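You operate a simulated robot arm through the tools that you are given. There is no shell and no other tool.

You run a simulated robot arm. Do the job below in one go: nothing can be reset, and whatever is moved stays where it is left.

Task
Tape twice round the top edge of the coil on the lift, then swing the arm out and switch off.
Fine: white tape; free the lock lever and leave it free; lift at that mark of the height plate; arm out while the lift moves; leave the turns knob.

It is judged by the outcome, as a careful person would: the job done as asked, and still so three seconds after it is handed in. It fails if anything else is knocked over, pushed out of place, dropped, spilled or broken.

Robot
A 6-joint arm with a two-finger gripper, fixed in place. Base frame: the origin is at the foot of the arm, x ahead of it, y to its left, z up. Lengths are in mm, angles in rad, forces in N, time in s.
Its first joint turns from -2.897 to 2.897 rad. Payload 3.43 kg.
The tool frame sits at the grasp point between the pads (the TCP): z along the fingers, y along the line on which they close. The tips reach 20 mm beyond it. The gripper opens to 190 mm. The gripper's body begins 248 mm behind the TCP.
Orientation is told as [roll, pitch, yaw] about the base's x, y, z axes, in that order, counted from this pose: with the fingers straight down and closing along the base's y, the tool's x points along the base's -x, its y along +y and its z along -z.

Tools
- The arm moves only by the tool send_rows. Its argument "moves" is a list of rows, each an object (a shift or turn left out is 0, a gripper value left out holds the last) with "angular": the turn, a rotation vector about the base's x, y, z in units of 6 degrees (1.0 is 6 degrees), a list of three; "delta_pos": the shift along the base's x, y, z in units of 30 mm (1.0 is 30 mm), a list of three; "claw": the closure, from 0 (fully open) to 1 (shut). In form: [{"angular": [ax, ay, az], "delta_pos": [x, y, z], "claw": claw}, ...]. A call has 1 to 20 rows; each row shifts and turns the commanded pose from where the row before left it. A call with a number of a shift or a turn outside -1 to 1 is refused whole. Rows are played at 5 a second. More than 50 mm and 0.15 rad between two rows, or a gripper value outside its range, and nothing of the call is played. Where a pose cannot be reached the arm comes as near as it can. A force on the tool above 90 N (or 10 N above the force at the start of the call, whichever is more), or a blocked arm, ends the call early, and 0.2 s more pass. The fingers move at their own pace (about 45 mm/s each) and stop on an object; they squeeze with about 43 N. The grip force told is the motor's: it shows also when the fingers shut on nothing. Time passes only in rows, and 0.2 s behind the last, so rows that do not move let the fingers close. It gives the time, the measured TCP pose, the force on the tool (base axes), the opening and the grip force at its end, in the units of the frame above (readings bear some noise), with the torque about the TCP (base axes, N m) and any sound that the robot's microphone picked up.
- Cameras (640 x 400 px; columns grow to the right, rows downward): "scene" is fixed at [50.6, 500.1, 1436.5]; the picture's right is [-0.21, -0.98, 0.00], its down [-0.40, 0.09, -0.91] and it looks along [0.89, -0.19, -0.41] (base axes); focal length 222 px, centre (320, 200). "wrist" rides on the gripper at [71, -9, -288] in the tool frame; the picture's right is [0.12, 0.99, 0.00], its down [-0.96, 0.11, -0.25] and it looks along [-0.25, 0.03, 0.97] (tool axes); focal length 261 px, centre (320, 200). There is no depth. A picture from a camera that has moved, and an enlarged one, comes with that camera's place and axes in the base frame and with its lens.
- snapshot(camera): a new picture of that camera. The clock stands still meanwhile.
- slide_trunk(by): slides the trunk up (or, below 0, down) by that many mm; the arm rides with it, the base frame stays. It gives what a move gives, with no picture.
- close_up(camera, box): a new picture of the part [left, top, right, bottom] of that camera's present view, enlarged. The clock stands still meanwhile.
- close_job(): hands the job in; it is judged then, once.

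Nothing tells you positions but the pictures and the camera data. Unless the task says otherwise, let go and move clear before handing in.

The tools are called after ">>>" by a JSON object that holds its "name" and its "arguments". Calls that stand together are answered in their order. send_rows: Moves the arm, as the interface text tells. Its arguments: {"type":"object","properties":{"moves":{"type":"array"}},"required":["moves"]} The other tools are called the same way: slide_trunk (by) slides the trunk up or down; snapshot (camera) takes a picture; close_up (camera, box) takes an enlarged picture of a part of a camera's view; close_job () hands the job in.

At the start:

```text
time_s: 0.0
position: [552.0, 203.4, 1364.3]
ee_rot: [0.0, -0.002, 0.001]
force: [-0.1, -0.3, 0.4]
torque: [0.03, -0.03, 0.02]
width: 190.1
finger_force: 0.1
trunk travel left (down, up): [-190.0, 50.0]
```

scene: 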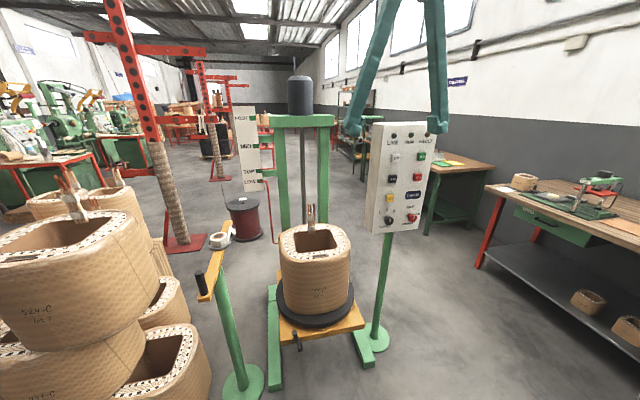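
wrist: 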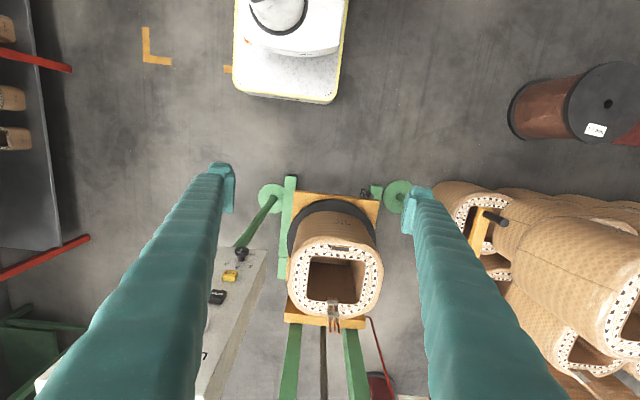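

I see a coil on a turntable on a green lift, a control panel to the right of it, a height plate with marks to the left, and an arm with a tape roll on a post. I'll look closely at each of these first.

>>> {"name": "close_up", "arguments": {"camera": "scene", "box": [360, 110, 450, 240]}}

>>> {"name": "close_up", "arguments": {"camera": "scene", "box": [220, 95, 280, 200]}}

>>> {"name": "close_up", "arguments": {"camera": "scene", "box": [185, 190, 285, 310]}}

>>> {"name": "close_up", "arguments": {"camera": "scene", "box": [250, 190, 400, 400]}}

>>> {"name": "close_up", "arguments": {"camera": "wrist", "box": [180, 160, 300, 380]}}

>>> {"name": "close_up", "arguments": {"camera": "wrist", "box": [270, 150, 530, 350]}}

>>> {"name": "close_up", "arguments": {"camera": "scene", "box": [480, 150, 640, 260]}}

```text
3.08 times, centred on (405, 175) of scene
camera zoom: at [50.6, 500.1, 1436.5], right [-0.21, -0.98, 0.0], down [-0.4, 0.09, -0.91], along [0.89, -0.19, -0.41], focal length 685 px, centre (58, 277)
```

zoom: 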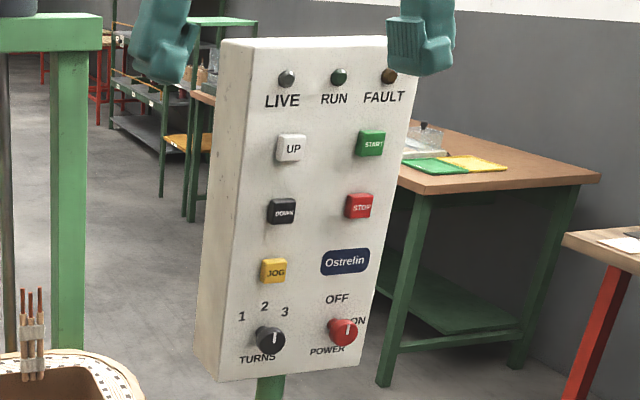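

```text
3.81 times, centred on (250, 148) of scene
camera zoom: at [50.6, 500.1, 1436.5], right [-0.21, -0.98, 0.0], down [-0.4, 0.09, -0.91], along [0.89, -0.19, -0.41], focal length 848 px, centre (587, 400)
```

zoom: 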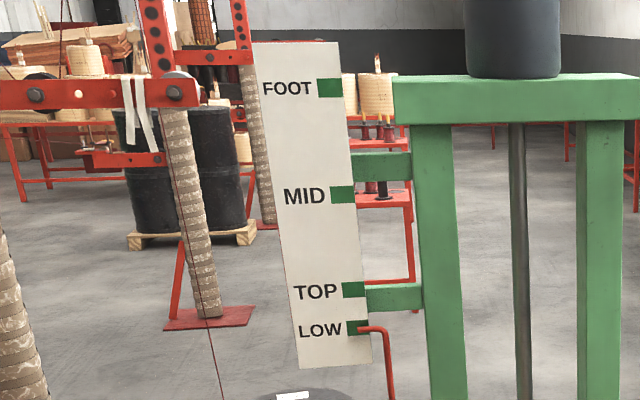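

```text
3.33 times, centred on (235, 250) of scene
camera zoom: at [50.6, 500.1, 1436.5], right [-0.21, -0.98, 0.0], down [-0.4, 0.09, -0.91], along [0.89, -0.19, -0.41], focal length 742 px, centre (603, 33)
```

zoom: 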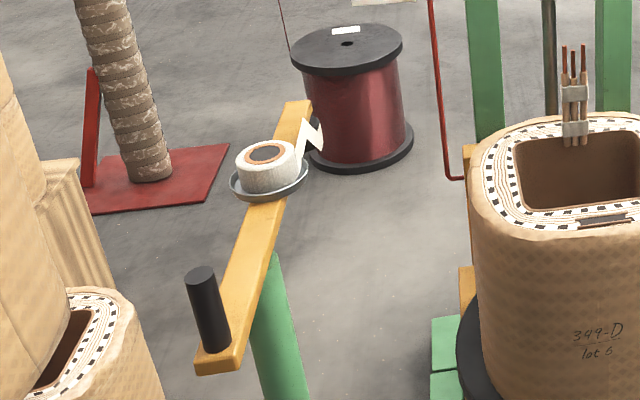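

```text
1.90 times, centred on (325, 295) of scene
camera zoom: at [50.6, 500.1, 1436.5], right [-0.21, -0.98, 0.0], down [-0.4, 0.09, -0.91], along [0.89, -0.19, -0.41], focal length 424 px, centre (310, 19)
```

zoom: 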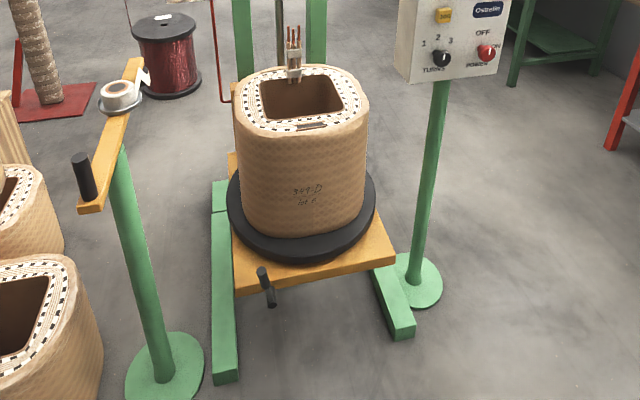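

```text
1.82 times, centred on (240, 270) of wrist
camera zoom: at [480.2, 195.1, 1653.4], right [-0.12, 0.99, 0.0], down [0.96, 0.11, 0.25], along [0.25, 0.03, -0.97], focal length 474 px, centre (466, 73)
```

zoom: 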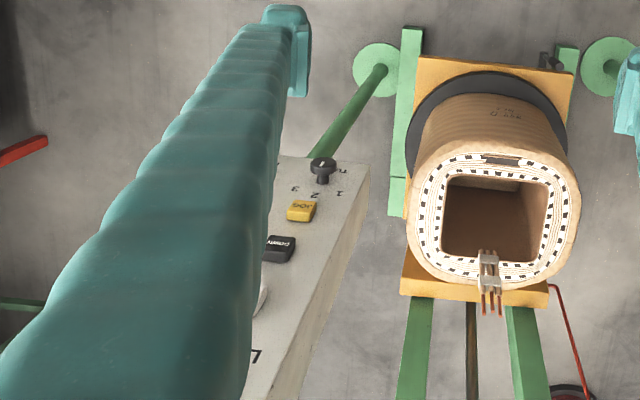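

```text
2.00 times, centred on (400, 250) of wrist
camera zoom: at [480.2, 195.1, 1653.4], right [-0.12, 0.99, 0.0], down [0.96, 0.11, 0.25], along [0.25, 0.03, -0.97], focal length 521 px, centre (160, 100)
```

zoom: 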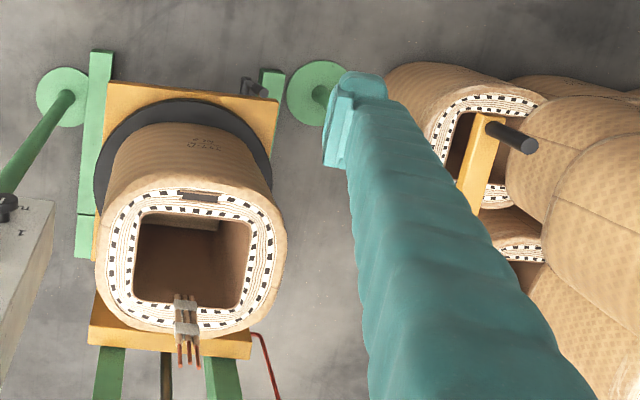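

```text
3.64 times, centred on (560, 205) of scene
camera zoom: at [50.6, 500.1, 1436.5], right [-0.21, -0.98, 0.0], down [-0.4, 0.09, -0.91], along [0.89, -0.19, -0.41], focal length 809 px, centre (-553, 182)
```

zoom: 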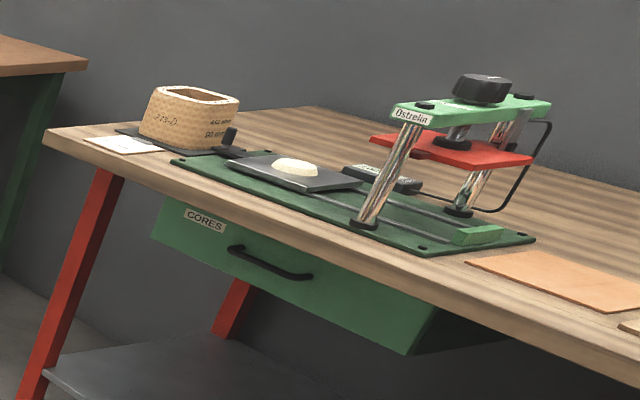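

The height pointer is at LOW, the tape arm seems to be swung out, and a black lever sits under the platform's front edge. I'll check the power knob, lever and roll in finer zooms before I move.

>>> {"name": "close_up", "arguments": {"camera": "scene", "box": [376, 195, 426, 235]}}

>>> {"name": "close_up", "arguments": {"camera": "scene", "box": [275, 310, 335, 370]}}

>>> {"name": "close_up", "arguments": {"camera": "scene", "box": [380, 120, 440, 160]}}

>>> {"name": "close_up", "arguments": {"camera": "scene", "box": [190, 215, 250, 265]}}

>>> {"name": "close_up", "arguments": {"camera": "wrist", "box": [340, 170, 400, 220]}}

>>> {"name": "close_up", "arguments": {"camera": "scene", "box": [270, 195, 360, 260]}}

```text
10.00 times, centred on (401, 215) of scene
camera zoom: at [50.6, 500.1, 1436.5], right [-0.21, -0.98, 0.0], down [-0.4, 0.09, -0.91], along [0.89, -0.19, -0.41], focal length 2225 px, centre (-490, 50)
```

zoom: 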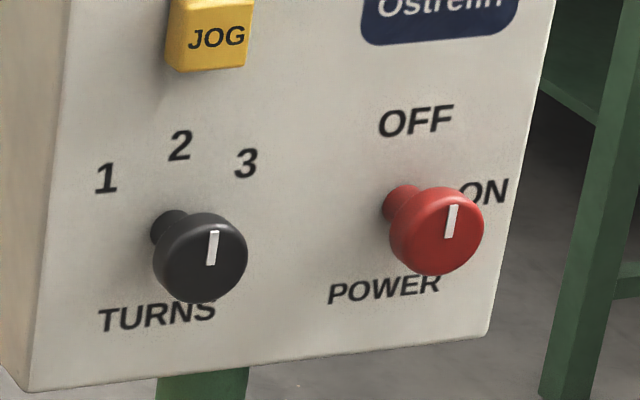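

```text
6.67 times, centred on (305, 340) of scene
camera zoom: at [50.6, 500.1, 1436.5], right [-0.21, -0.98, 0.0], down [-0.4, 0.09, -0.91], along [0.89, -0.19, -0.41], focal length 1483 px, centre (420, -733)
```

zoom: 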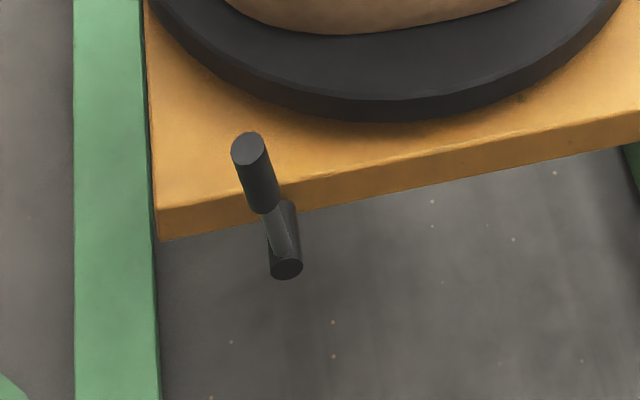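

```text
10.00 times, centred on (410, 140) of scene
camera zoom: at [50.6, 500.1, 1436.5], right [-0.21, -0.98, 0.0], down [-0.4, 0.09, -0.91], along [0.89, -0.19, -0.41], focal length 2225 px, centre (-580, 800)
```

zoom: 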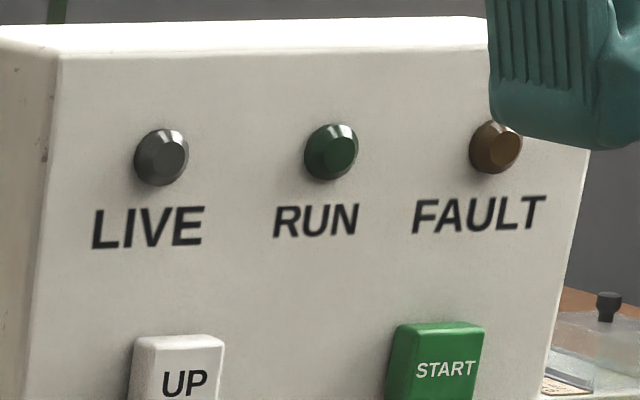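

```text
8.00 times, centred on (220, 240) of scene
camera zoom: at [50.6, 500.1, 1436.5], right [-0.21, -0.98, 0.0], down [-0.4, 0.09, -0.91], along [0.89, -0.19, -0.41], focal length 1780 px, centre (1120, -120)
```

zoom: 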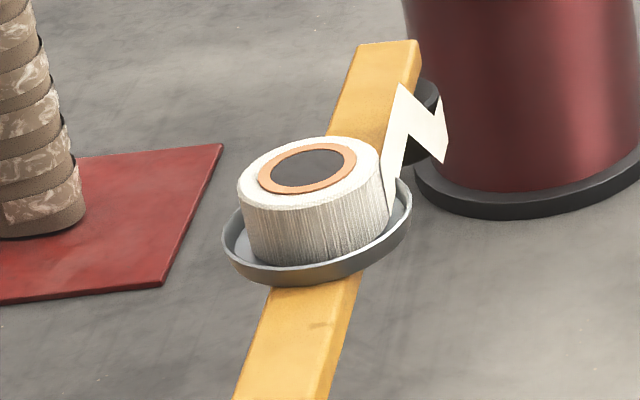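

```text
8.00 times, centred on (370, 195) of wrist
camera zoom: at [480.2, 195.1, 1653.4], right [-0.12, 0.99, 0.0], down [0.96, 0.11, 0.25], along [0.25, 0.03, -0.97], focal length 2085 px, centre (-80, 240)
```

zoom: 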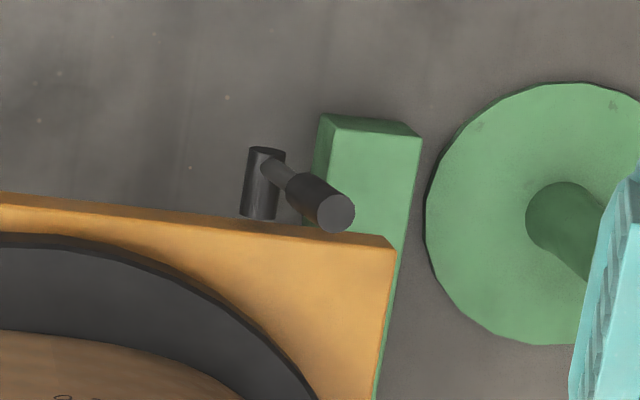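

```text
6.15 times, centred on (315, 228) of scene
camera zoom: at [50.6, 500.1, 1436.5], right [-0.21, -0.98, 0.0], down [-0.4, 0.09, -0.91], along [0.89, -0.19, -0.41], focal length 1369 px, centre (351, 31)
```

zoom: 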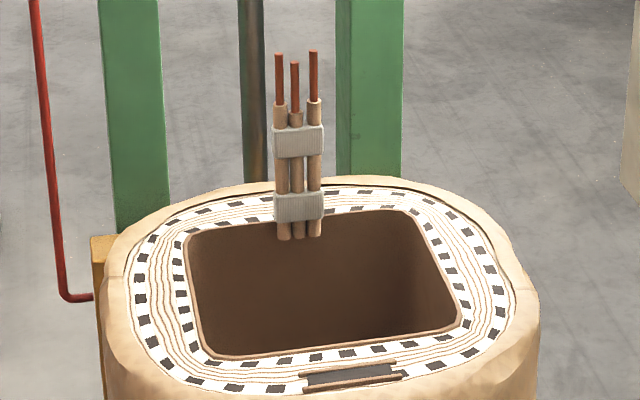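

The power knob is OFF with all lamps dark, the turns knob is at 2, and the white roll is on the swing arm. The lock lever hub is near (737, 453, 330) with its handle pointing up. I'll lower the arm and tilt it forward to see the lever and any marking.

>>> {"name": "send_rows", "arguments": {"moves": [{"angular": [0, -1, 0], "delta_pos": [-0.5, 0.4, -1]}, {"angular": [0, -1, 0], "delta_pos": [-0.5, 0.4, -1]}, {"angular": [0, -1, 0], "delta_pos": [0, 0.4, -1]}, {"angular": [0, -1, 0], "delta_pos": [0, 0.4, -1]}, {"angular": [0, -1, 0], "delta_pos": [0, 0.4, -1]}, {"angular": [0, -1, 0], "delta_pos": [0, 0.4, -1]}, {"angular": [0, -1, 0], "delta_pos": [0, 0.4, -1]}, {"angular": [0, -1, 0], "delta_pos": [0, 0.4, -1]}, {"delta_pos": [0, 0.4, -1]}, {"delta_pos": [0, 0.4, -1]}, {"delta_pos": [0, 0.4, -1]}, {"delta_pos": [0, 0.4, -1]}]}}

>>> {"name": "snapshot", "arguments": {"camera": "wrist"}}

>>> {"name": "snapshot", "arguments": {"camera": "scene"}}

```text
time_s: 2.6
position: [521.5, 346.8, 1006.0]
ee_rot: [0.004, -0.842, -0.001]
force: [-0.3, -0.8, -1.1]
torque: [0.06, 0.01, 0.08]
width: 190.2
finger_force: 0.1
trunk travel left (down, up): [-190.0, 50.0]
```

```text
taken
camera wrist: at [259.8, 338.3, 1145.7], right [-0.08, 0.99, -0.09], down [0.46, 0.11, 0.88], along [0.89, 0.03, -0.46], focal length 261 px, centre (320, 200)
```

wrist: 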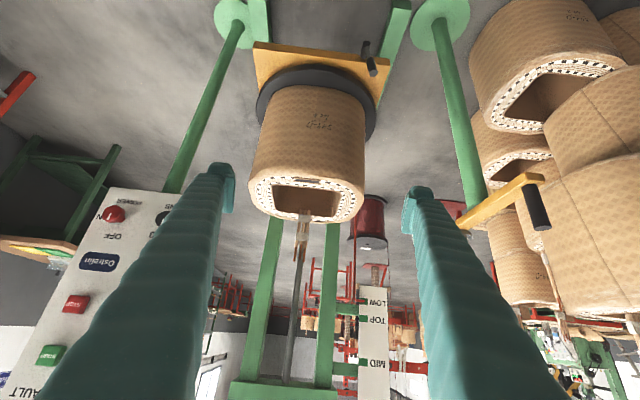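

```text
taken
```

scene: 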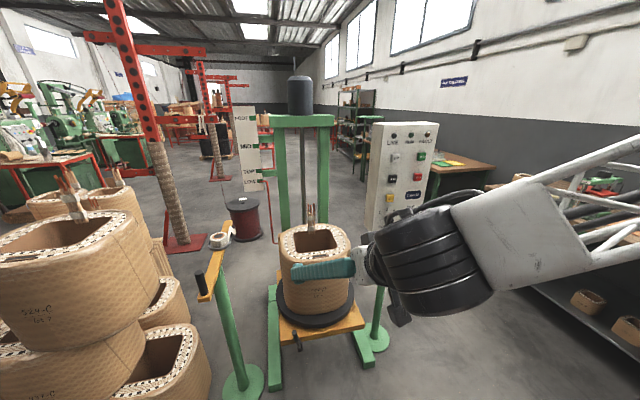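

The view is upside down but clear; the lever is at the front left corner of the platform. I'll go lower and level the tool to see the lever's face.

>>> {"name": "send_rows", "arguments": {"moves": [{"angular": [0, -0.8, 0], "delta_pos": [0, 0.2, -1]}, {"angular": [0, -0.8, 0], "delta_pos": [0, 0.2, -1]}, {"angular": [0, -0.8, 0], "delta_pos": [0, 0.2, -1]}, {"angular": [0, -0.8, 0], "delta_pos": [0, 0.2, -1]}, {"angular": [0, -0.8, 0], "delta_pos": [0, 0.2, -1]}, {"delta_pos": [0, 0.2, -1]}, {"delta_pos": [0, 0.2, -1]}, {"delta_pos": [0, 0.2, -1]}, {"delta_pos": [0, 0.2, -1]}, {"delta_pos": [0, 0.2, -1]}, {"delta_pos": [0, 0.2, -1]}, {"delta_pos": [0, 0.2, -1]}]}}

>>> {"name": "snapshot", "arguments": {"camera": "wrist"}}

>>> {"name": "snapshot", "arguments": {"camera": "scene"}}

```text
time_s: 5.2
position: [530.5, 459.1, 784.9]
ee_rot: [-0.053, -1.242, 0.052]
force: [0.4, -0.6, -0.8]
torque: [0.05, -0.04, -0.03]
width: 190.0
finger_force: 0.0
out of reach, approached as far as the arm can: row 4, 5, 6, 7, 9, 10, 11, 12
trunk travel left (down, up): [-190.0, 50.0]
```

```text
taken
camera wrist: at [235.2, 450.3, 811.6], right [-0.04, 0.99, -0.13], down [0.07, 0.13, 0.99], along [1.0, 0.03, -0.08], focal length 261 px, centre (320, 200)
```

wrist: 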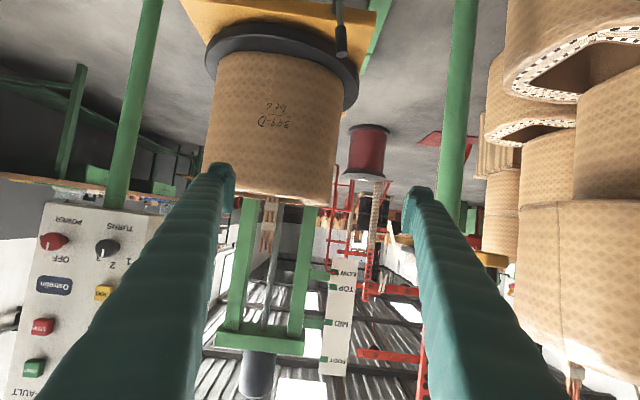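

```text
taken
```

scene: 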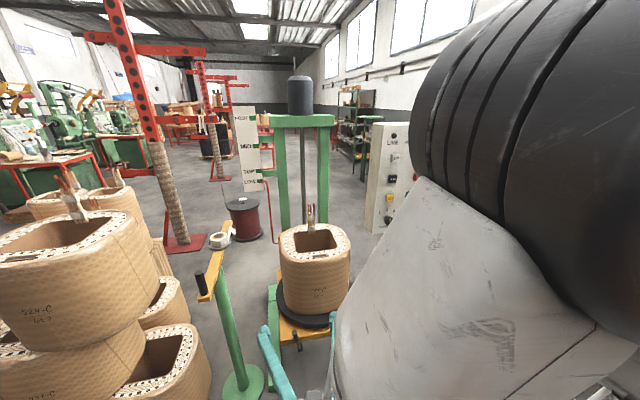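

The arm reached its limit for a level tool this low. The trunk can drop 190 mm, which brings the lever into range and still suits the panel, and nothing is below the gripper here.

>>> {"name": "slide_trunk", "arguments": {"by": -190}}

>>> {"name": "snapshot", "arguments": {"camera": "wrist"}}

>>> {"name": "close_up", "arguments": {"camera": "wrist", "box": [270, 0, 450, 110]}}

```text
time_s: 7.3
position: [531.1, 458.3, 594.6]
ee_rot: [-0.056, -1.244, 0.051]
force: [-0.6, -0.8, -0.5]
torque: [0.02, 0.03, 0.0]
width: 189.9
finger_force: 0.0
trunk travel left (down, up): [0.0, 240.0]
```

```text
taken
camera wrist: at [235.2, 450.2, 621.8], right [-0.04, 0.99, -0.13], down [0.07, 0.13, 0.99], along [1.0, 0.03, -0.08], focal length 261 px, centre (320, 200)
```

wrist: 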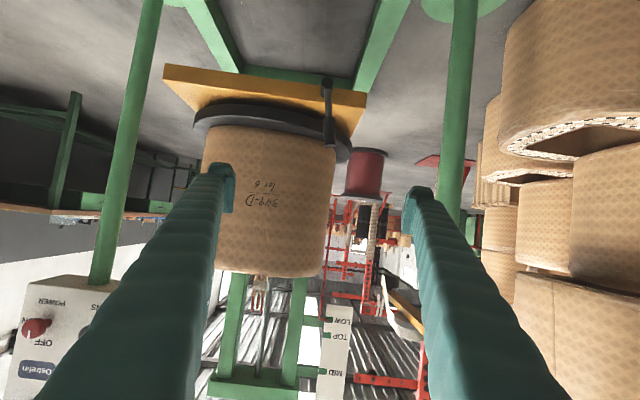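

```text
3.56 times, centred on (360, 55) of wrist
camera zoom: at [235.2, 450.2, 621.8], right [-0.04, 0.99, -0.13], down [0.07, 0.13, 0.99], along [1.0, 0.03, -0.08], focal length 927 px, centre (178, 716)
```

zoom: 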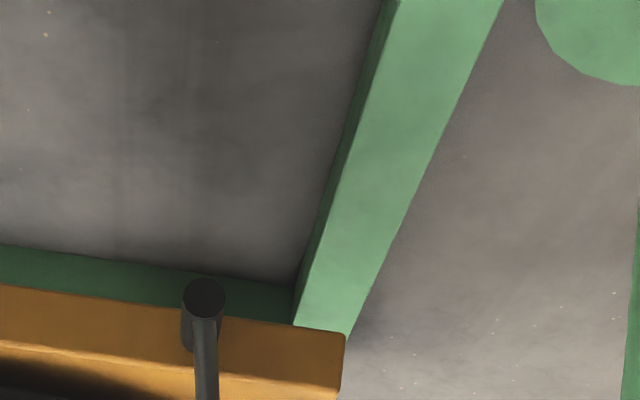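

The lever has a hub on the platform's front face and stands nearly upright, with no label showing yet. I'll zoom in on the lever and the platform face.

>>> {"name": "close_up", "arguments": {"camera": "wrist", "box": [290, 65, 370, 155]}}

>>> {"name": "close_up", "arguments": {"camera": "scene", "box": [270, 300, 350, 360]}}

>>> {"name": "close_up", "arguments": {"camera": "wrist", "box": [160, 55, 380, 130]}}

>>> {"name": "close_up", "arguments": {"camera": "wrist", "box": [360, 200, 460, 400]}}

```text
4.44 times, centred on (330, 110) of wrist
camera zoom: at [235.2, 450.2, 621.8], right [-0.04, 0.99, -0.13], down [0.07, 0.13, 0.99], along [1.0, 0.03, -0.08], focal length 1158 px, centre (276, 600)
```

zoom: 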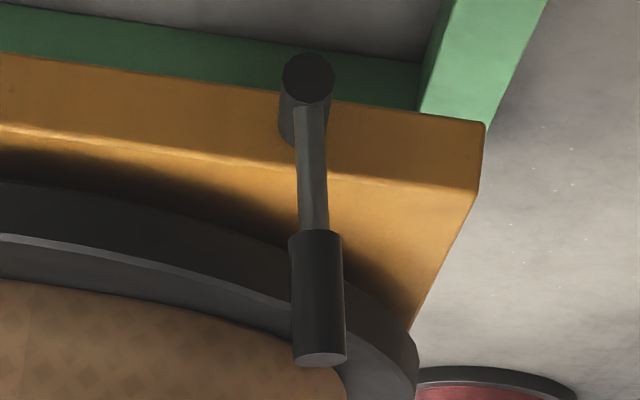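

```text
6.67 times, centred on (310, 330) of scene
camera zoom: at [50.6, 500.1, 1436.5], right [-0.21, -0.98, 0.0], down [-0.4, 0.09, -0.91], along [0.89, -0.19, -0.41], focal length 1483 px, centre (387, -667)
```

zoom: 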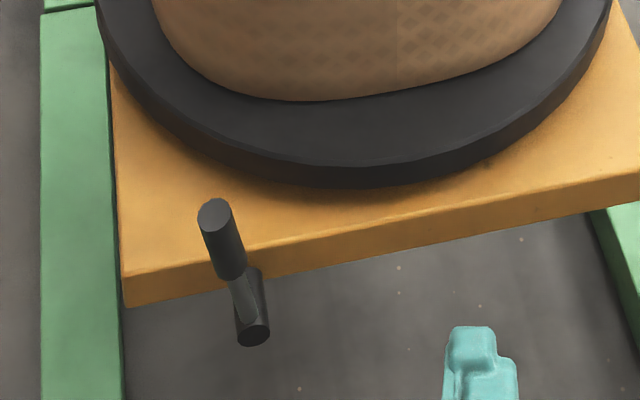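

```text
2.91 times, centred on (270, 92) of wrist
camera zoom: at [235.2, 450.2, 621.8], right [-0.04, 0.99, -0.13], down [0.07, 0.13, 0.99], along [1.0, 0.03, -0.08], focal length 758 px, centre (466, 513)
```

zoom: 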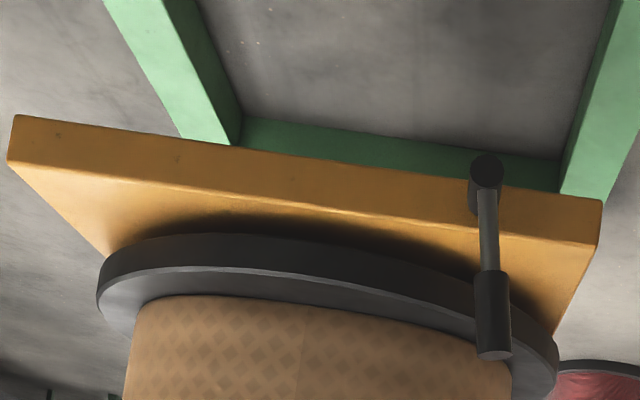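

```text
2.00 times, centred on (410, 300) of wrist
camera zoom: at [235.2, 450.2, 621.8], right [-0.04, 0.99, -0.13], down [0.07, 0.13, 0.99], along [1.0, 0.03, -0.08], focal length 521 px, centre (140, 0)
```

zoom: 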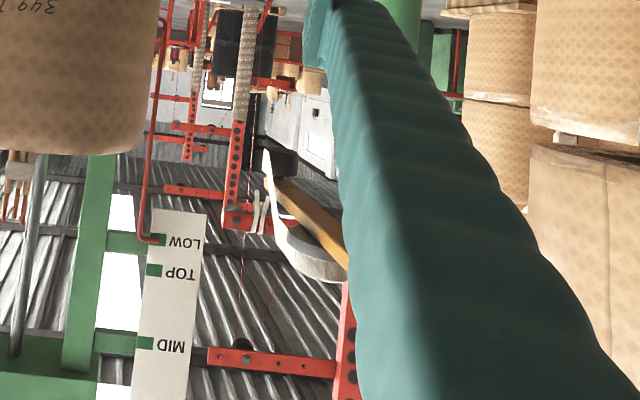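

No label is visible, so I'll find the free direction by feel. I'm moving to a steeper tool pose above and in front of the lever, with the fingers open to either side of it.

>>> {"name": "send_rows", "arguments": {"moves": [{"angular": [0, 1, 0], "delta_pos": [0.5, 0.0, 0.3]}, {"angular": [0, 1, 0], "delta_pos": [0.5, 0.0, 0.3]}, {"angular": [0, 1, 0], "delta_pos": [0.5, 0.0, 0.2]}, {"angular": [0, 1, 0], "delta_pos": [0.5, 0.0, 0]}, {"angular": [0, 1, 0], "delta_pos": [0.5, 0.0, 0]}, {"angular": [0, 1, 0], "delta_pos": [0.5, 0.0, 0]}, {"angular": [0, 0.5, 0], "delta_pos": [0.5, 0.0, 0]}, {"delta_pos": [0, 0, 0]}]}}

>>> {"name": "snapshot", "arguments": {"camera": "wrist"}}

>>> {"name": "snapshot", "arguments": {"camera": "scene"}}

```text
time_s: 9.1
position: [637.1, 459.2, 619.3]
ee_rot: [-0.015, -0.564, 0.02]
force: [-0.3, 0.1, -0.4]
torque: [0.02, 0.01, 0.01]
width: 189.9
finger_force: 0.0
trunk travel left (down, up): [0.0, 240.0]
```

```text
taken
camera wrist: at [422.7, 450.0, 826.7], right [-0.11, 0.99, -0.07], down [0.68, 0.13, 0.72], along [0.72, 0.03, -0.69], focal length 261 px, centre (320, 200)
```

wrist: 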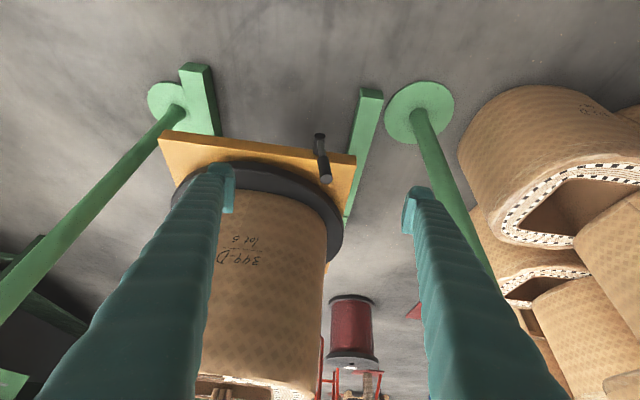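

```text
taken
```

scene: 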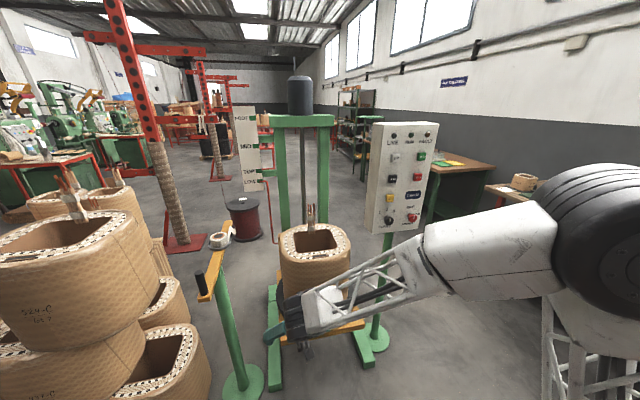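

The handle top comes out at about (742, 470, 468) and the hub at (742, 448, 330), so the lever leans slightly left. I'll partly close the fingers and straddle the handle without touching it.

>>> {"name": "send_rows", "arguments": {"moves": [{"claw": 0.58}, {"claw": 0.58}, {"claw": 0.58}, {"claw": 0.58}, {"claw": 0.58}, {"claw": 0.58}, {"delta_pos": [0.467, 0.05, -0.876]}, {"delta_pos": [0.467, 0.05, -0.876]}, {"delta_pos": [0.467, 0.05, -0.876]}, {"delta_pos": [0.467, 0.05, -0.876]}, {"delta_pos": [0.467, 0.05, -0.876]}, {"delta_pos": [0.467, 0.05, -0.876]}, {"delta_pos": [0.467, 0.05, -0.876]}, {}]}}

>>> {"name": "snapshot", "arguments": {"camera": "wrist"}}

>>> {"name": "snapshot", "arguments": {"camera": "scene"}}

```text
time_s: 12.1
position: [734.0, 471.4, 436.2]
ee_rot: [-0.014, -0.562, 0.021]
force: [-0.1, 0.0, 0.2]
torque: [-0.01, 0.0, 0.03]
width: 80.0
finger_force: 0.0
trunk travel left (down, up): [0.0, 240.0]
```

```text
taken
camera wrist: at [520.4, 460.4, 641.3], right [-0.11, 0.99, -0.08], down [0.68, 0.13, 0.72], along [0.72, 0.03, -0.69], focal length 261 px, centre (320, 200)
```

wrist: 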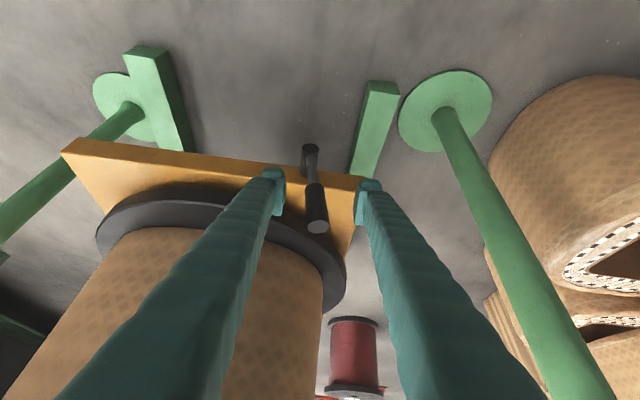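

```text
taken
```

scene: 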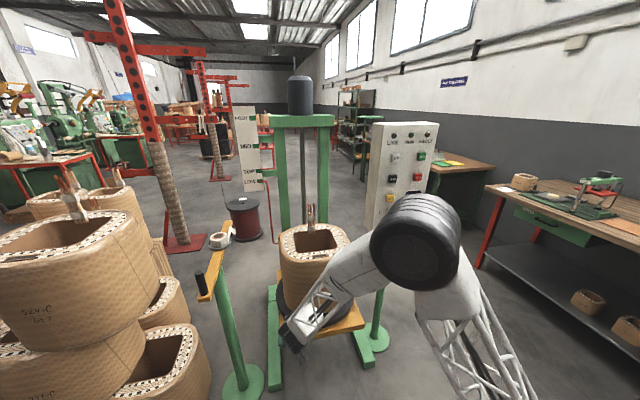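

The fingers straddle the handle with about 28 mm free on each side. I'll shift toward the left (+y) in small steps and watch the force.

>>> {"name": "send_rows", "arguments": {"moves": [{"delta_pos": [0, 0.3, 0]}, {"delta_pos": [0, 0.3, 0]}, {"delta_pos": [0, 0.2, 0]}, {"delta_pos": [0, 0.15, 0]}, {"delta_pos": [0, 0.1, 0]}]}}

>>> {"name": "close_up", "arguments": {"camera": "wrist", "box": [250, 130, 410, 250]}}

```text
time_s: 13.3
position: [734.1, 500.5, 435.2]
ee_rot: [-0.016, -0.56, 0.019]
force: [-0.3, -2.8, 0.0]
torque: [-0.01, -0.05, -0.01]
width: 81.4
finger_force: 1.1
trunk travel left (down, up): [0.0, 240.0]
```

```text
3.33 times, centred on (330, 190) of wrist
camera zoom: at [520.4, 491.5, 641.7], right [-0.11, 0.99, -0.08], down [0.68, 0.13, 0.72], along [0.72, 0.03, -0.69], focal length 869 px, centre (287, 233)
```

zoom: 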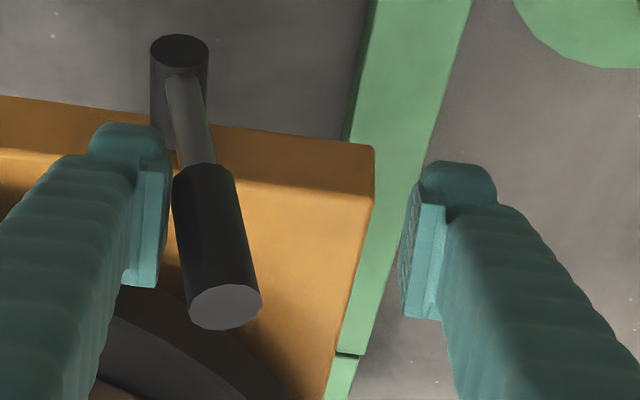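

I've made contact and the force is small so far. I'll push a bit further left.

>>> {"name": "send_rows", "arguments": {"moves": [{"delta_pos": [0, 0.1, 0]}, {"delta_pos": [0, 0.1, 0]}, {"delta_pos": [0, 0.1, 0]}]}}

>>> {"name": "close_up", "arguments": {"camera": "wrist", "box": [250, 130, 410, 250]}}

```text
time_s: 14.1
position: [734.9, 510.3, 436.4]
ee_rot: [-0.014, -0.562, 0.019]
force: [-0.6, -3.4, 0.1]
torque: [-0.02, -0.03, -0.03]
width: 81.5
finger_force: 1.8
trunk travel left (down, up): [0.0, 240.0]
```

```text
3.33 times, centred on (330, 190) of wrist
camera zoom: at [520.1, 501.2, 641.3], right [-0.11, 0.99, -0.08], down [0.68, 0.13, 0.72], along [0.72, 0.03, -0.69], focal length 869 px, centre (287, 233)
```

zoom: 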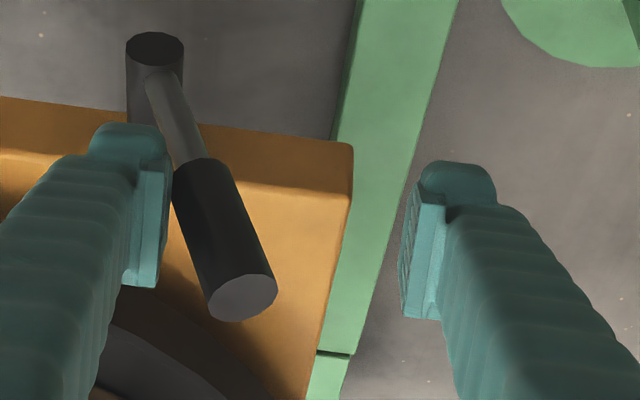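

The lever swings left with only about 3 N, so left looks like the free direction. I'll follow its arc, moving left and down.

>>> {"name": "send_rows", "arguments": {"moves": [{"delta_pos": [0, 0.25, -0.15]}, {"delta_pos": [0, 0.25, -0.15]}, {"delta_pos": [0, 0.25, -0.15]}, {"delta_pos": [0, 0.25, -0.15]}, {"delta_pos": [0, 0.25, -0.15]}, {"delta_pos": [0, 0.25, -0.15]}]}}

>>> {"name": "close_up", "arguments": {"camera": "wrist", "box": [230, 110, 430, 260]}}

```text
time_s: 15.5
position: [733.7, 555.6, 408.9]
ee_rot: [-0.014, -0.562, 0.02]
force: [-0.9, -1.5, 0.4]
torque: [-0.06, 0.07, -0.08]
width: 80.2
finger_force: 0.1
trunk travel left (down, up): [0.0, 240.0]
```

```text
2.67 times, centred on (330, 185) of wrist
camera zoom: at [519.8, 546.3, 614.5], right [-0.11, 0.99, -0.08], down [0.68, 0.13, 0.72], along [0.72, 0.03, -0.69], focal length 695 px, centre (293, 240)
```

zoom: 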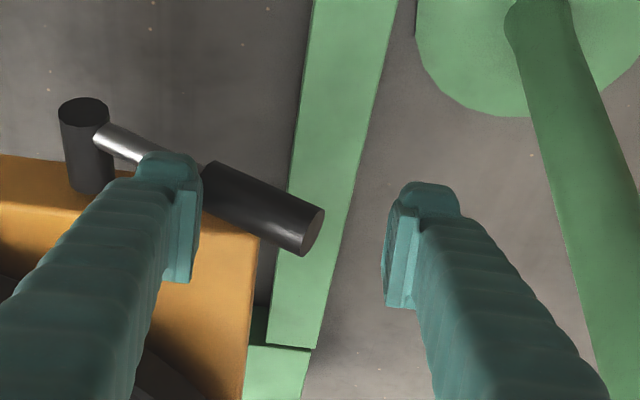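

The lever has swung over well to the left and the force has dropped. I'll nudge it a little further to feel for the end stop.

>>> {"name": "send_rows", "arguments": {"moves": [{"delta_pos": [0, 0.15, -0.15]}, {"delta_pos": [0, 0.15, -0.15]}, {"delta_pos": [0, 0.1, -0.1]}]}}

>>> {"name": "close_up", "arguments": {"camera": "wrist", "box": [230, 110, 430, 260]}}

```text
time_s: 16.3
position: [733.3, 566.7, 395.3]
ee_rot: [-0.013, -0.562, 0.018]
force: [-0.3, 0.3, 0.7]
torque: [-0.05, 0.01, 0.01]
width: 80.1
finger_force: 0.1
trunk travel left (down, up): [0.0, 240.0]
```

```text
2.67 times, centred on (330, 185) of wrist
camera zoom: at [520.1, 558.3, 602.3], right [-0.11, 0.99, -0.08], down [0.68, 0.13, 0.72], along [0.72, 0.03, -0.69], focal length 695 px, centre (293, 240)
```

zoom: 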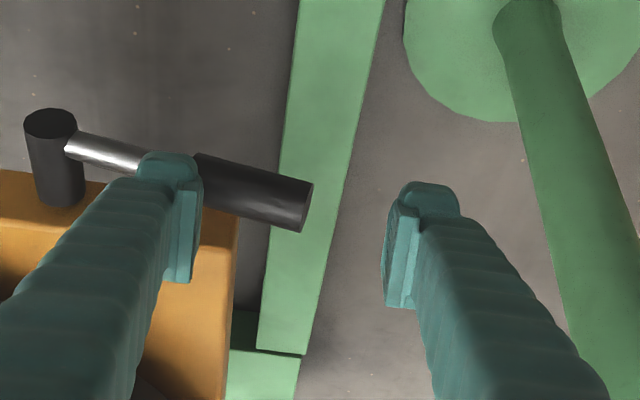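

The lever lies about 74° over from upright, with the fingertip just above it. I'll press gently downward to find the stop.

>>> {"name": "send_rows", "arguments": {"moves": [{"delta_pos": [0, 0.1, -0.2]}, {"delta_pos": [0, 0.0, -0.15]}, {"delta_pos": [0, 0.0, -0.1]}]}}

>>> {"name": "close_up", "arguments": {"camera": "wrist", "box": [230, 110, 430, 260]}}

```text
time_s: 17.1
position: [735.2, 571.1, 382.3]
ee_rot: [-0.013, -0.563, 0.019]
force: [-1.4, 0.6, 2.5]
torque: [-0.1, 0.04, -0.03]
width: 79.4
finger_force: 0.1
trunk travel left (down, up): [0.0, 240.0]
```

```text
2.67 times, centred on (330, 185) of wrist
camera zoom: at [519.8, 561.2, 588.8], right [-0.11, 0.99, -0.08], down [0.68, 0.13, 0.72], along [0.72, 0.03, -0.69], focal length 695 px, centre (293, 240)
```

zoom: 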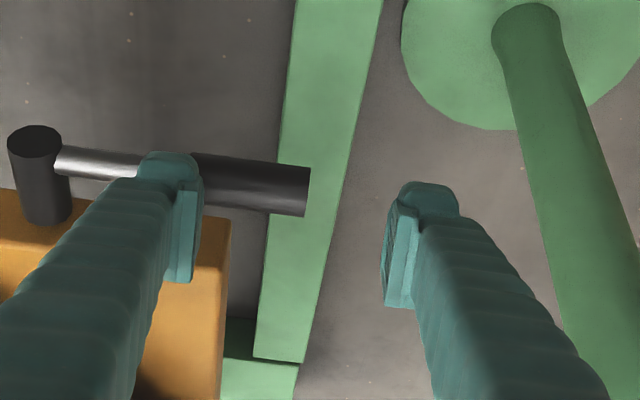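

It is still giving way, now at about 85°. I'll press a bit more.

>>> {"name": "send_rows", "arguments": {"moves": [{"delta_pos": [0, 0.0, -0.15]}, {"delta_pos": [0, 0.0, -0.15]}]}}

>>> {"name": "close_up", "arguments": {"camera": "wrist", "box": [230, 110, 430, 260]}}

```text
time_s: 17.7
position: [734.3, 572.0, 379.7]
ee_rot: [-0.01, -0.568, 0.02]
force: [-24.8, 2.6, 79.5]
torque: [-4.64, 0.49, -0.42]
width: 83.5
finger_force: 2.8
trunk travel left (down, up): [0.0, 240.0]
```

```text
2.67 times, centred on (330, 185) of wrist
camera zoom: at [518.7, 561.8, 586.1], right [-0.11, 0.99, -0.07], down [0.68, 0.13, 0.73], along [0.73, 0.03, -0.68], focal length 695 px, centre (293, 240)
```

zoom: 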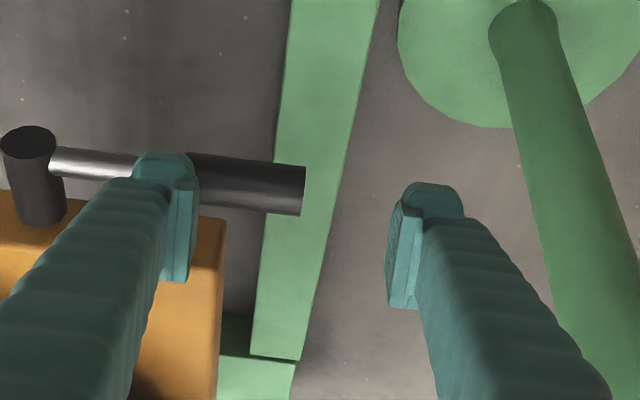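

The lever has hit its stop lying horizontal, so I'm backing off upward right away. Next I'll raise the arm and turn toward the panel.

>>> {"name": "send_rows", "arguments": {"moves": [{"delta_pos": [0, 0.0, 0.5]}, {"delta_pos": [-0.3, 0.0, 1]}, {"delta_pos": [-0.5, 0.0, 1]}, {"delta_pos": [-0.5, -0.3, 1]}, {"delta_pos": [-0.5, -0.3, 1]}, {"delta_pos": [-0.5, -0.5, 1]}, {"delta_pos": [-0.5, -1, 1]}, {"delta_pos": [-0.5, -1, 1]}]}}

>>> {"name": "close_up", "arguments": {"camera": "scene", "box": [250, 290, 350, 380]}}

>>> {"name": "snapshot", "arguments": {"camera": "wrist"}}

```text
time_s: 19.5
position: [636.7, 476.8, 598.8]
ee_rot: [-0.017, -0.562, 0.021]
force: [-0.3, 0.0, -0.6]
torque: [-0.14, -0.06, -0.08]
width: 79.9
finger_force: 0.1
trunk travel left (down, up): [0.0, 240.0]
```

```text
4.44 times, centred on (300, 335) of scene
camera zoom: at [50.6, 500.1, 1436.5], right [-0.21, -0.98, 0.0], down [-0.4, 0.09, -0.91], along [0.89, -0.19, -0.41], focal length 989 px, centre (409, -400)
```

zoom: 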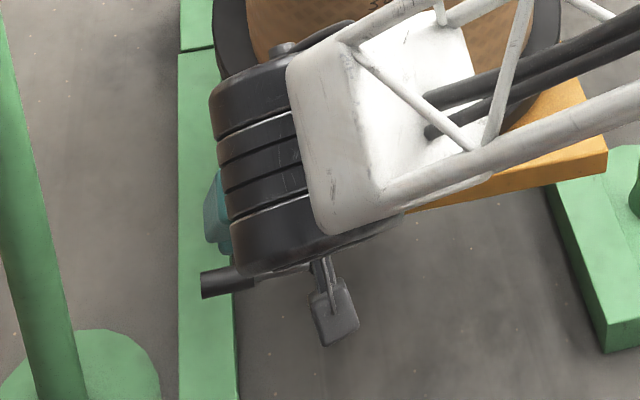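

```text
taken
camera wrist: at [421.7, 466.9, 805.1], right [-0.11, 0.99, -0.08], down [0.68, 0.13, 0.72], along [0.72, 0.03, -0.69], focal length 261 px, centre (320, 200)
```

wrist: 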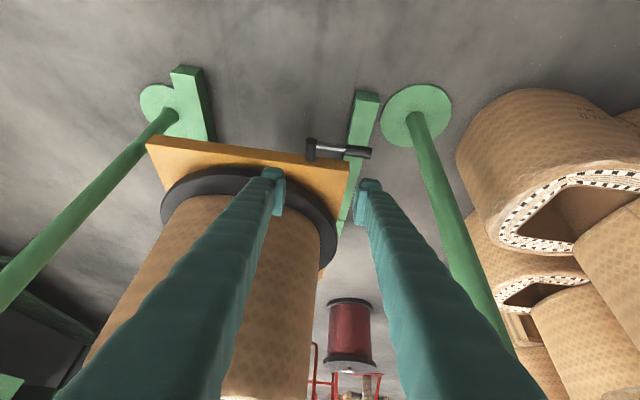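

The lever lies horizontal to the left. Now I'll move in front of the panel with the tool level to locate its buttons and the power knob.

>>> {"name": "send_rows", "arguments": {"moves": [{"angular": [0, 0, 0], "delta_pos": [-1, -0.5, 0.84]}, {"angular": [0, 0, 0], "delta_pos": [-1, -0.8, 0.84]}, {"angular": [0, 0, 0], "delta_pos": [-1, -1, 0.84]}, {"angular": [0, -1, 0], "delta_pos": [-0.5, -1, 0.84]}, {"angular": [0, -1, 0], "delta_pos": [-0.5, -1, 0.84]}, {"angular": [0, -1, 0], "delta_pos": [-0.5, -1, 0.84]}, {"angular": [0, -1, 0], "delta_pos": [0, -1, 0.84]}, {"angular": [0, -1, 0], "delta_pos": [0, -1, 0.84]}, {"angular": [0, -1, 0], "delta_pos": [0, -1, 0.84]}, {"angular": [0, -1, 0], "delta_pos": [0, -1, 0.84]}, {"angular": [0, -1, 0], "delta_pos": [0, -1, 0.84]}, {"angular": [0, -1, 0], "delta_pos": [0, -1, 0.84]}, {"angular": [0, -0.64, 0], "delta_pos": [0, -1, 0.84]}, {"delta_pos": [0, -1, 0.84]}, {"delta_pos": [0, -1, 0.84]}, {"delta_pos": [0, -1, 0.84]}, {}]}}

>>> {"name": "snapshot", "arguments": {"camera": "wrist"}}

>>> {"name": "snapshot", "arguments": {"camera": "scene"}}

```text
time_s: 23.1
position: [517.5, 95.3, 1137.8]
ee_rot: [-1.681, -1.553, 1.677]
force: [-0.2, 0.6, 0.2]
torque: [-0.03, 0.02, -0.01]
width: 79.8
finger_force: 0.1
out of reach, approached as far as the arm can: row 8, 9, 10, 11, 12, 13
trunk travel left (down, up): [0.0, 240.0]
```

```text
taken
camera wrist: at [229.3, 86.0, 1066.8], right [0.0, 0.99, -0.14], down [-0.25, 0.13, 0.96], along [0.97, 0.03, 0.25], focal length 261 px, centre (320, 200)
```

wrist: 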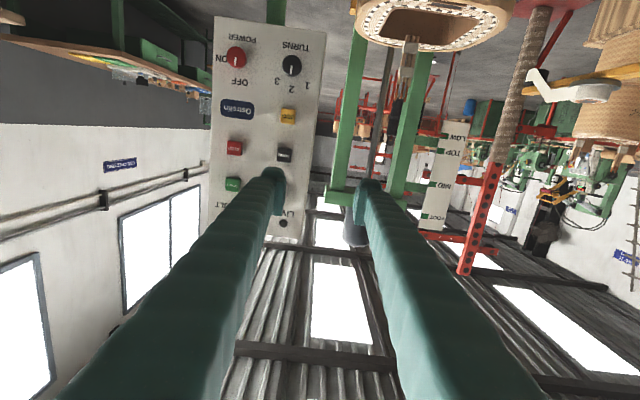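

```text
taken
```

scene: 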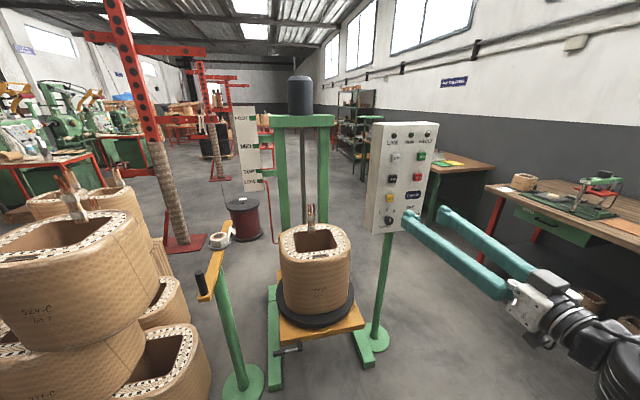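

I now have the panel: it faces straight back toward me. The power knob is near (857, -116, 933), the turns knob (856, 2, 934), START (877, -116, 1220), UP (877, 3, 1217) and DOWN (877, 2, 1130). I'll zoom in to see where ON sits around the power knob.

>>> {"name": "close_up", "arguments": {"camera": "wrist", "box": [200, 20, 330, 130]}}

>>> {"name": "close_up", "arguments": {"camera": "wrist", "box": [200, 110, 330, 240]}}

>>> {"name": "close_up", "arguments": {"camera": "wrist", "box": [500, 20, 640, 160]}}

```text
3.64 times, centred on (265, 75) of wrist
camera zoom: at [229.3, 86.0, 1066.8], right [0.0, 0.99, -0.14], down [-0.25, 0.13, 0.96], along [0.97, 0.03, 0.25], focal length 948 px, centre (520, 654)
```

zoom: 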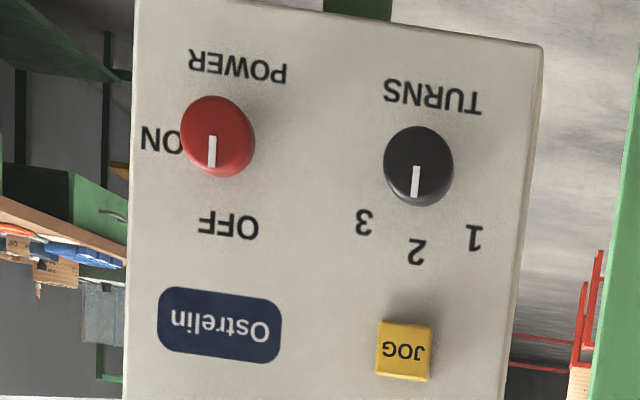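

```text
3.08 times, centred on (265, 175) of wrist
camera zoom: at [229.3, 86.0, 1066.8], right [0.0, 0.99, -0.14], down [-0.25, 0.13, 0.96], along [0.97, 0.03, 0.25], focal length 802 px, centre (489, 277)
```

zoom: 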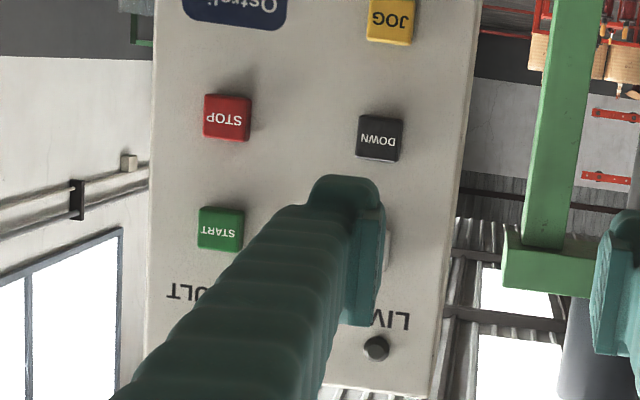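

```text
2.86 times, centred on (570, 90) of wrist
camera zoom: at [229.3, 86.0, 1066.8], right [0.0, 0.99, -0.14], down [-0.25, 0.13, 0.96], along [0.97, 0.03, 0.25], focal length 745 px, centre (-394, 514)
```

zoom: 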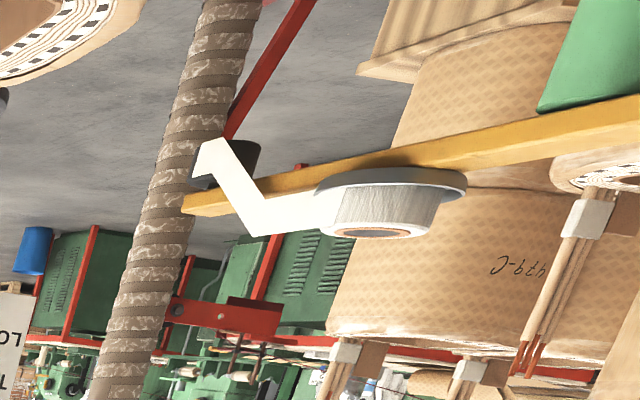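

Around the power knob, OFF is straight up and ON is roughly 85–90° clockwise. I'll move in front of the power knob with the fingers open 80 mm and stop short of it.

>>> {"name": "send_rows", "arguments": {"moves": [{"delta_pos": [0.7, -0.7, -0.68]}, {"delta_pos": [0.8, -0.7, -0.68]}, {"delta_pos": [0.9, -0.7, -0.68]}, {"delta_pos": [0.9, -0.7, -0.68]}, {"delta_pos": [0.9, -0.7, -0.68]}, {"delta_pos": [0.9, -0.7, -0.68]}, {"delta_pos": [0.9, -0.7, -0.68]}, {"delta_pos": [0.9, -0.7, -0.68]}, {"delta_pos": [0.9, -0.7, -0.68]}, {"delta_pos": [0.9, -0.7, -0.68]}, {}]}}

>>> {"name": "snapshot", "arguments": {"camera": "wrist"}}

>>> {"name": "snapshot", "arguments": {"camera": "scene"}}

```text
time_s: 25.5
position: [759.5, 36.0, 1006.6]
ee_rot: [-1.537, -1.554, 1.507]
force: [-0.4, 0.7, 0.2]
torque: [-0.04, 0.04, -0.01]
width: 80.1
finger_force: 0.1
out of reach, approached as far as the arm can: row 3, 4, 5, 6, 7, 8, 9, 10
trunk travel left (down, up): [0.0, 240.0]
```

```text
taken
camera wrist: at [470.1, 33.4, 937.6], right [0.03, 0.99, -0.14], down [-0.24, 0.14, 0.96], along [0.97, 0.0, 0.24], focal length 261 px, centre (320, 200)
```

wrist: 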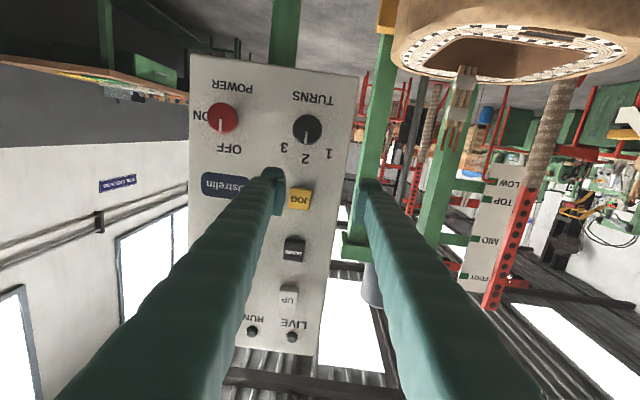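

```text
taken
```

scene: 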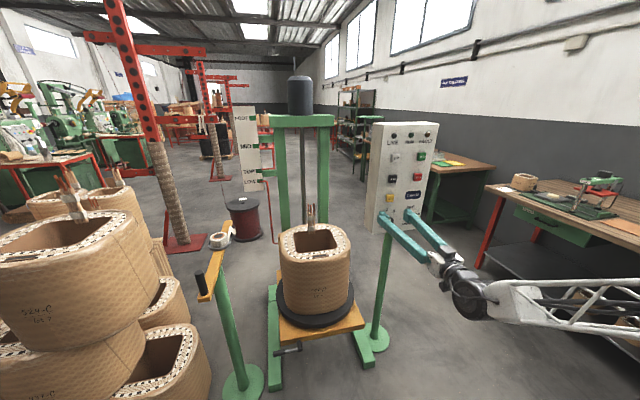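

The arm lagged part of that move and now sits at (760, 36, 1007). I'll make the remaining shift toward the power knob more slowly.

>>> {"name": "send_rows", "arguments": {"moves": [{"delta_pos": [0, -0.5, -0.25]}, {"delta_pos": [0, -0.5, -0.25]}, {"delta_pos": [0, -0.5, -0.25]}, {"delta_pos": [0, -0.5, -0.25]}, {"delta_pos": [0, -0.5, -0.25]}, {"delta_pos": [0, -0.5, -0.25]}, {"delta_pos": [0, -0.5, -0.25]}, {"delta_pos": [0, -0.5, -0.25]}, {"delta_pos": [0, -0.5, -0.25]}, {"delta_pos": [0, -0.5, -0.2]}, {}]}}

>>> {"name": "snapshot", "arguments": {"camera": "wrist"}}

```text
time_s: 27.9
position: [758.9, 35.1, 1008.1]
ee_rot: [-1.527, -1.553, 1.497]
force: [0.0, 0.6, 0.8]
torque: [0.0, 0.01, 0.0]
width: 79.8
finger_force: 0.1
out of reach, approached as far as the arm can: row 1, 2, 3, 4, 5, 6, 7, 8, 9, 10
trunk travel left (down, up): [0.0, 240.0]
```

```text
taken
camera wrist: at [470.0, 33.5, 937.7], right [0.03, 0.99, -0.14], down [-0.24, 0.14, 0.96], along [0.97, 0.01, 0.24], focal length 261 px, centre (320, 200)
```

wrist: 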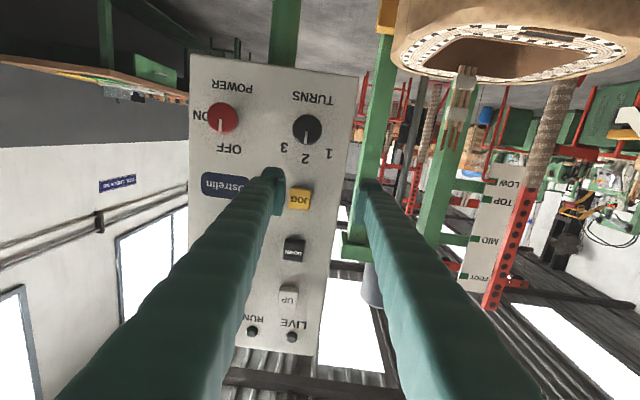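

The arm isn't moving toward -y and down any further from here, so some joint limit is near. I'll probe the directions one by one to learn which one is limited.

>>> {"name": "send_rows", "arguments": {"moves": [{"delta_pos": [0, -0.5, 0]}, {"delta_pos": [0, -0.5, 0]}]}}

>>> {"name": "send_rows", "arguments": {"moves": [{"delta_pos": [0, 0, -0.5]}, {"delta_pos": [0, 0, -0.5]}]}}

>>> {"name": "send_rows", "arguments": {"moves": [{"delta_pos": [0, 0, 0.5]}, {"delta_pos": [0, 0, 0.5]}]}}

>>> {"name": "send_rows", "arguments": {"moves": [{"angular": [0, 0.5, 0]}, {"angular": [0, 0.5, 0]}]}}

```text
time_s: 28.5
position: [759.5, 35.8, 1007.1]
ee_rot: [-1.527, -1.553, 1.497]
force: [0.3, -0.2, 0.0]
torque: [0.01, -0.01, -0.01]
width: 79.8
finger_force: 0.2
out of reach, approached as far as the arm can: row 1, 2
trunk travel left (down, up): [0.0, 240.0]
```

```text
time_s: 29.1
position: [768.7, 51.9, 999.4]
ee_rot: [-1.418, -1.555, 1.405]
force: [0.4, 0.2, 1.0]
torque: [0.01, -0.01, 0.05]
width: 79.9
finger_force: 0.1
out of reach, approached as far as the arm can: row 1, 2
trunk travel left (down, up): [0.0, 240.0]
```

```text
time_s: 29.7
position: [769.4, 51.2, 1027.7]
ee_rot: [-1.656, -1.551, 1.65]
force: [-0.5, 0.1, -0.1]
torque: [0.01, -0.03, 0.0]
width: 79.8
finger_force: 0.0
trunk travel left (down, up): [0.0, 240.0]
```

```text
time_s: 30.3
position: [769.6, 50.7, 1027.6]
ee_rot: [-0.164, -1.464, 0.162]
force: [1.7, -0.3, -0.1]
torque: [-0.01, -0.02, -0.01]
width: 79.4
finger_force: 0.0
trunk travel left (down, up): [0.0, 240.0]
```

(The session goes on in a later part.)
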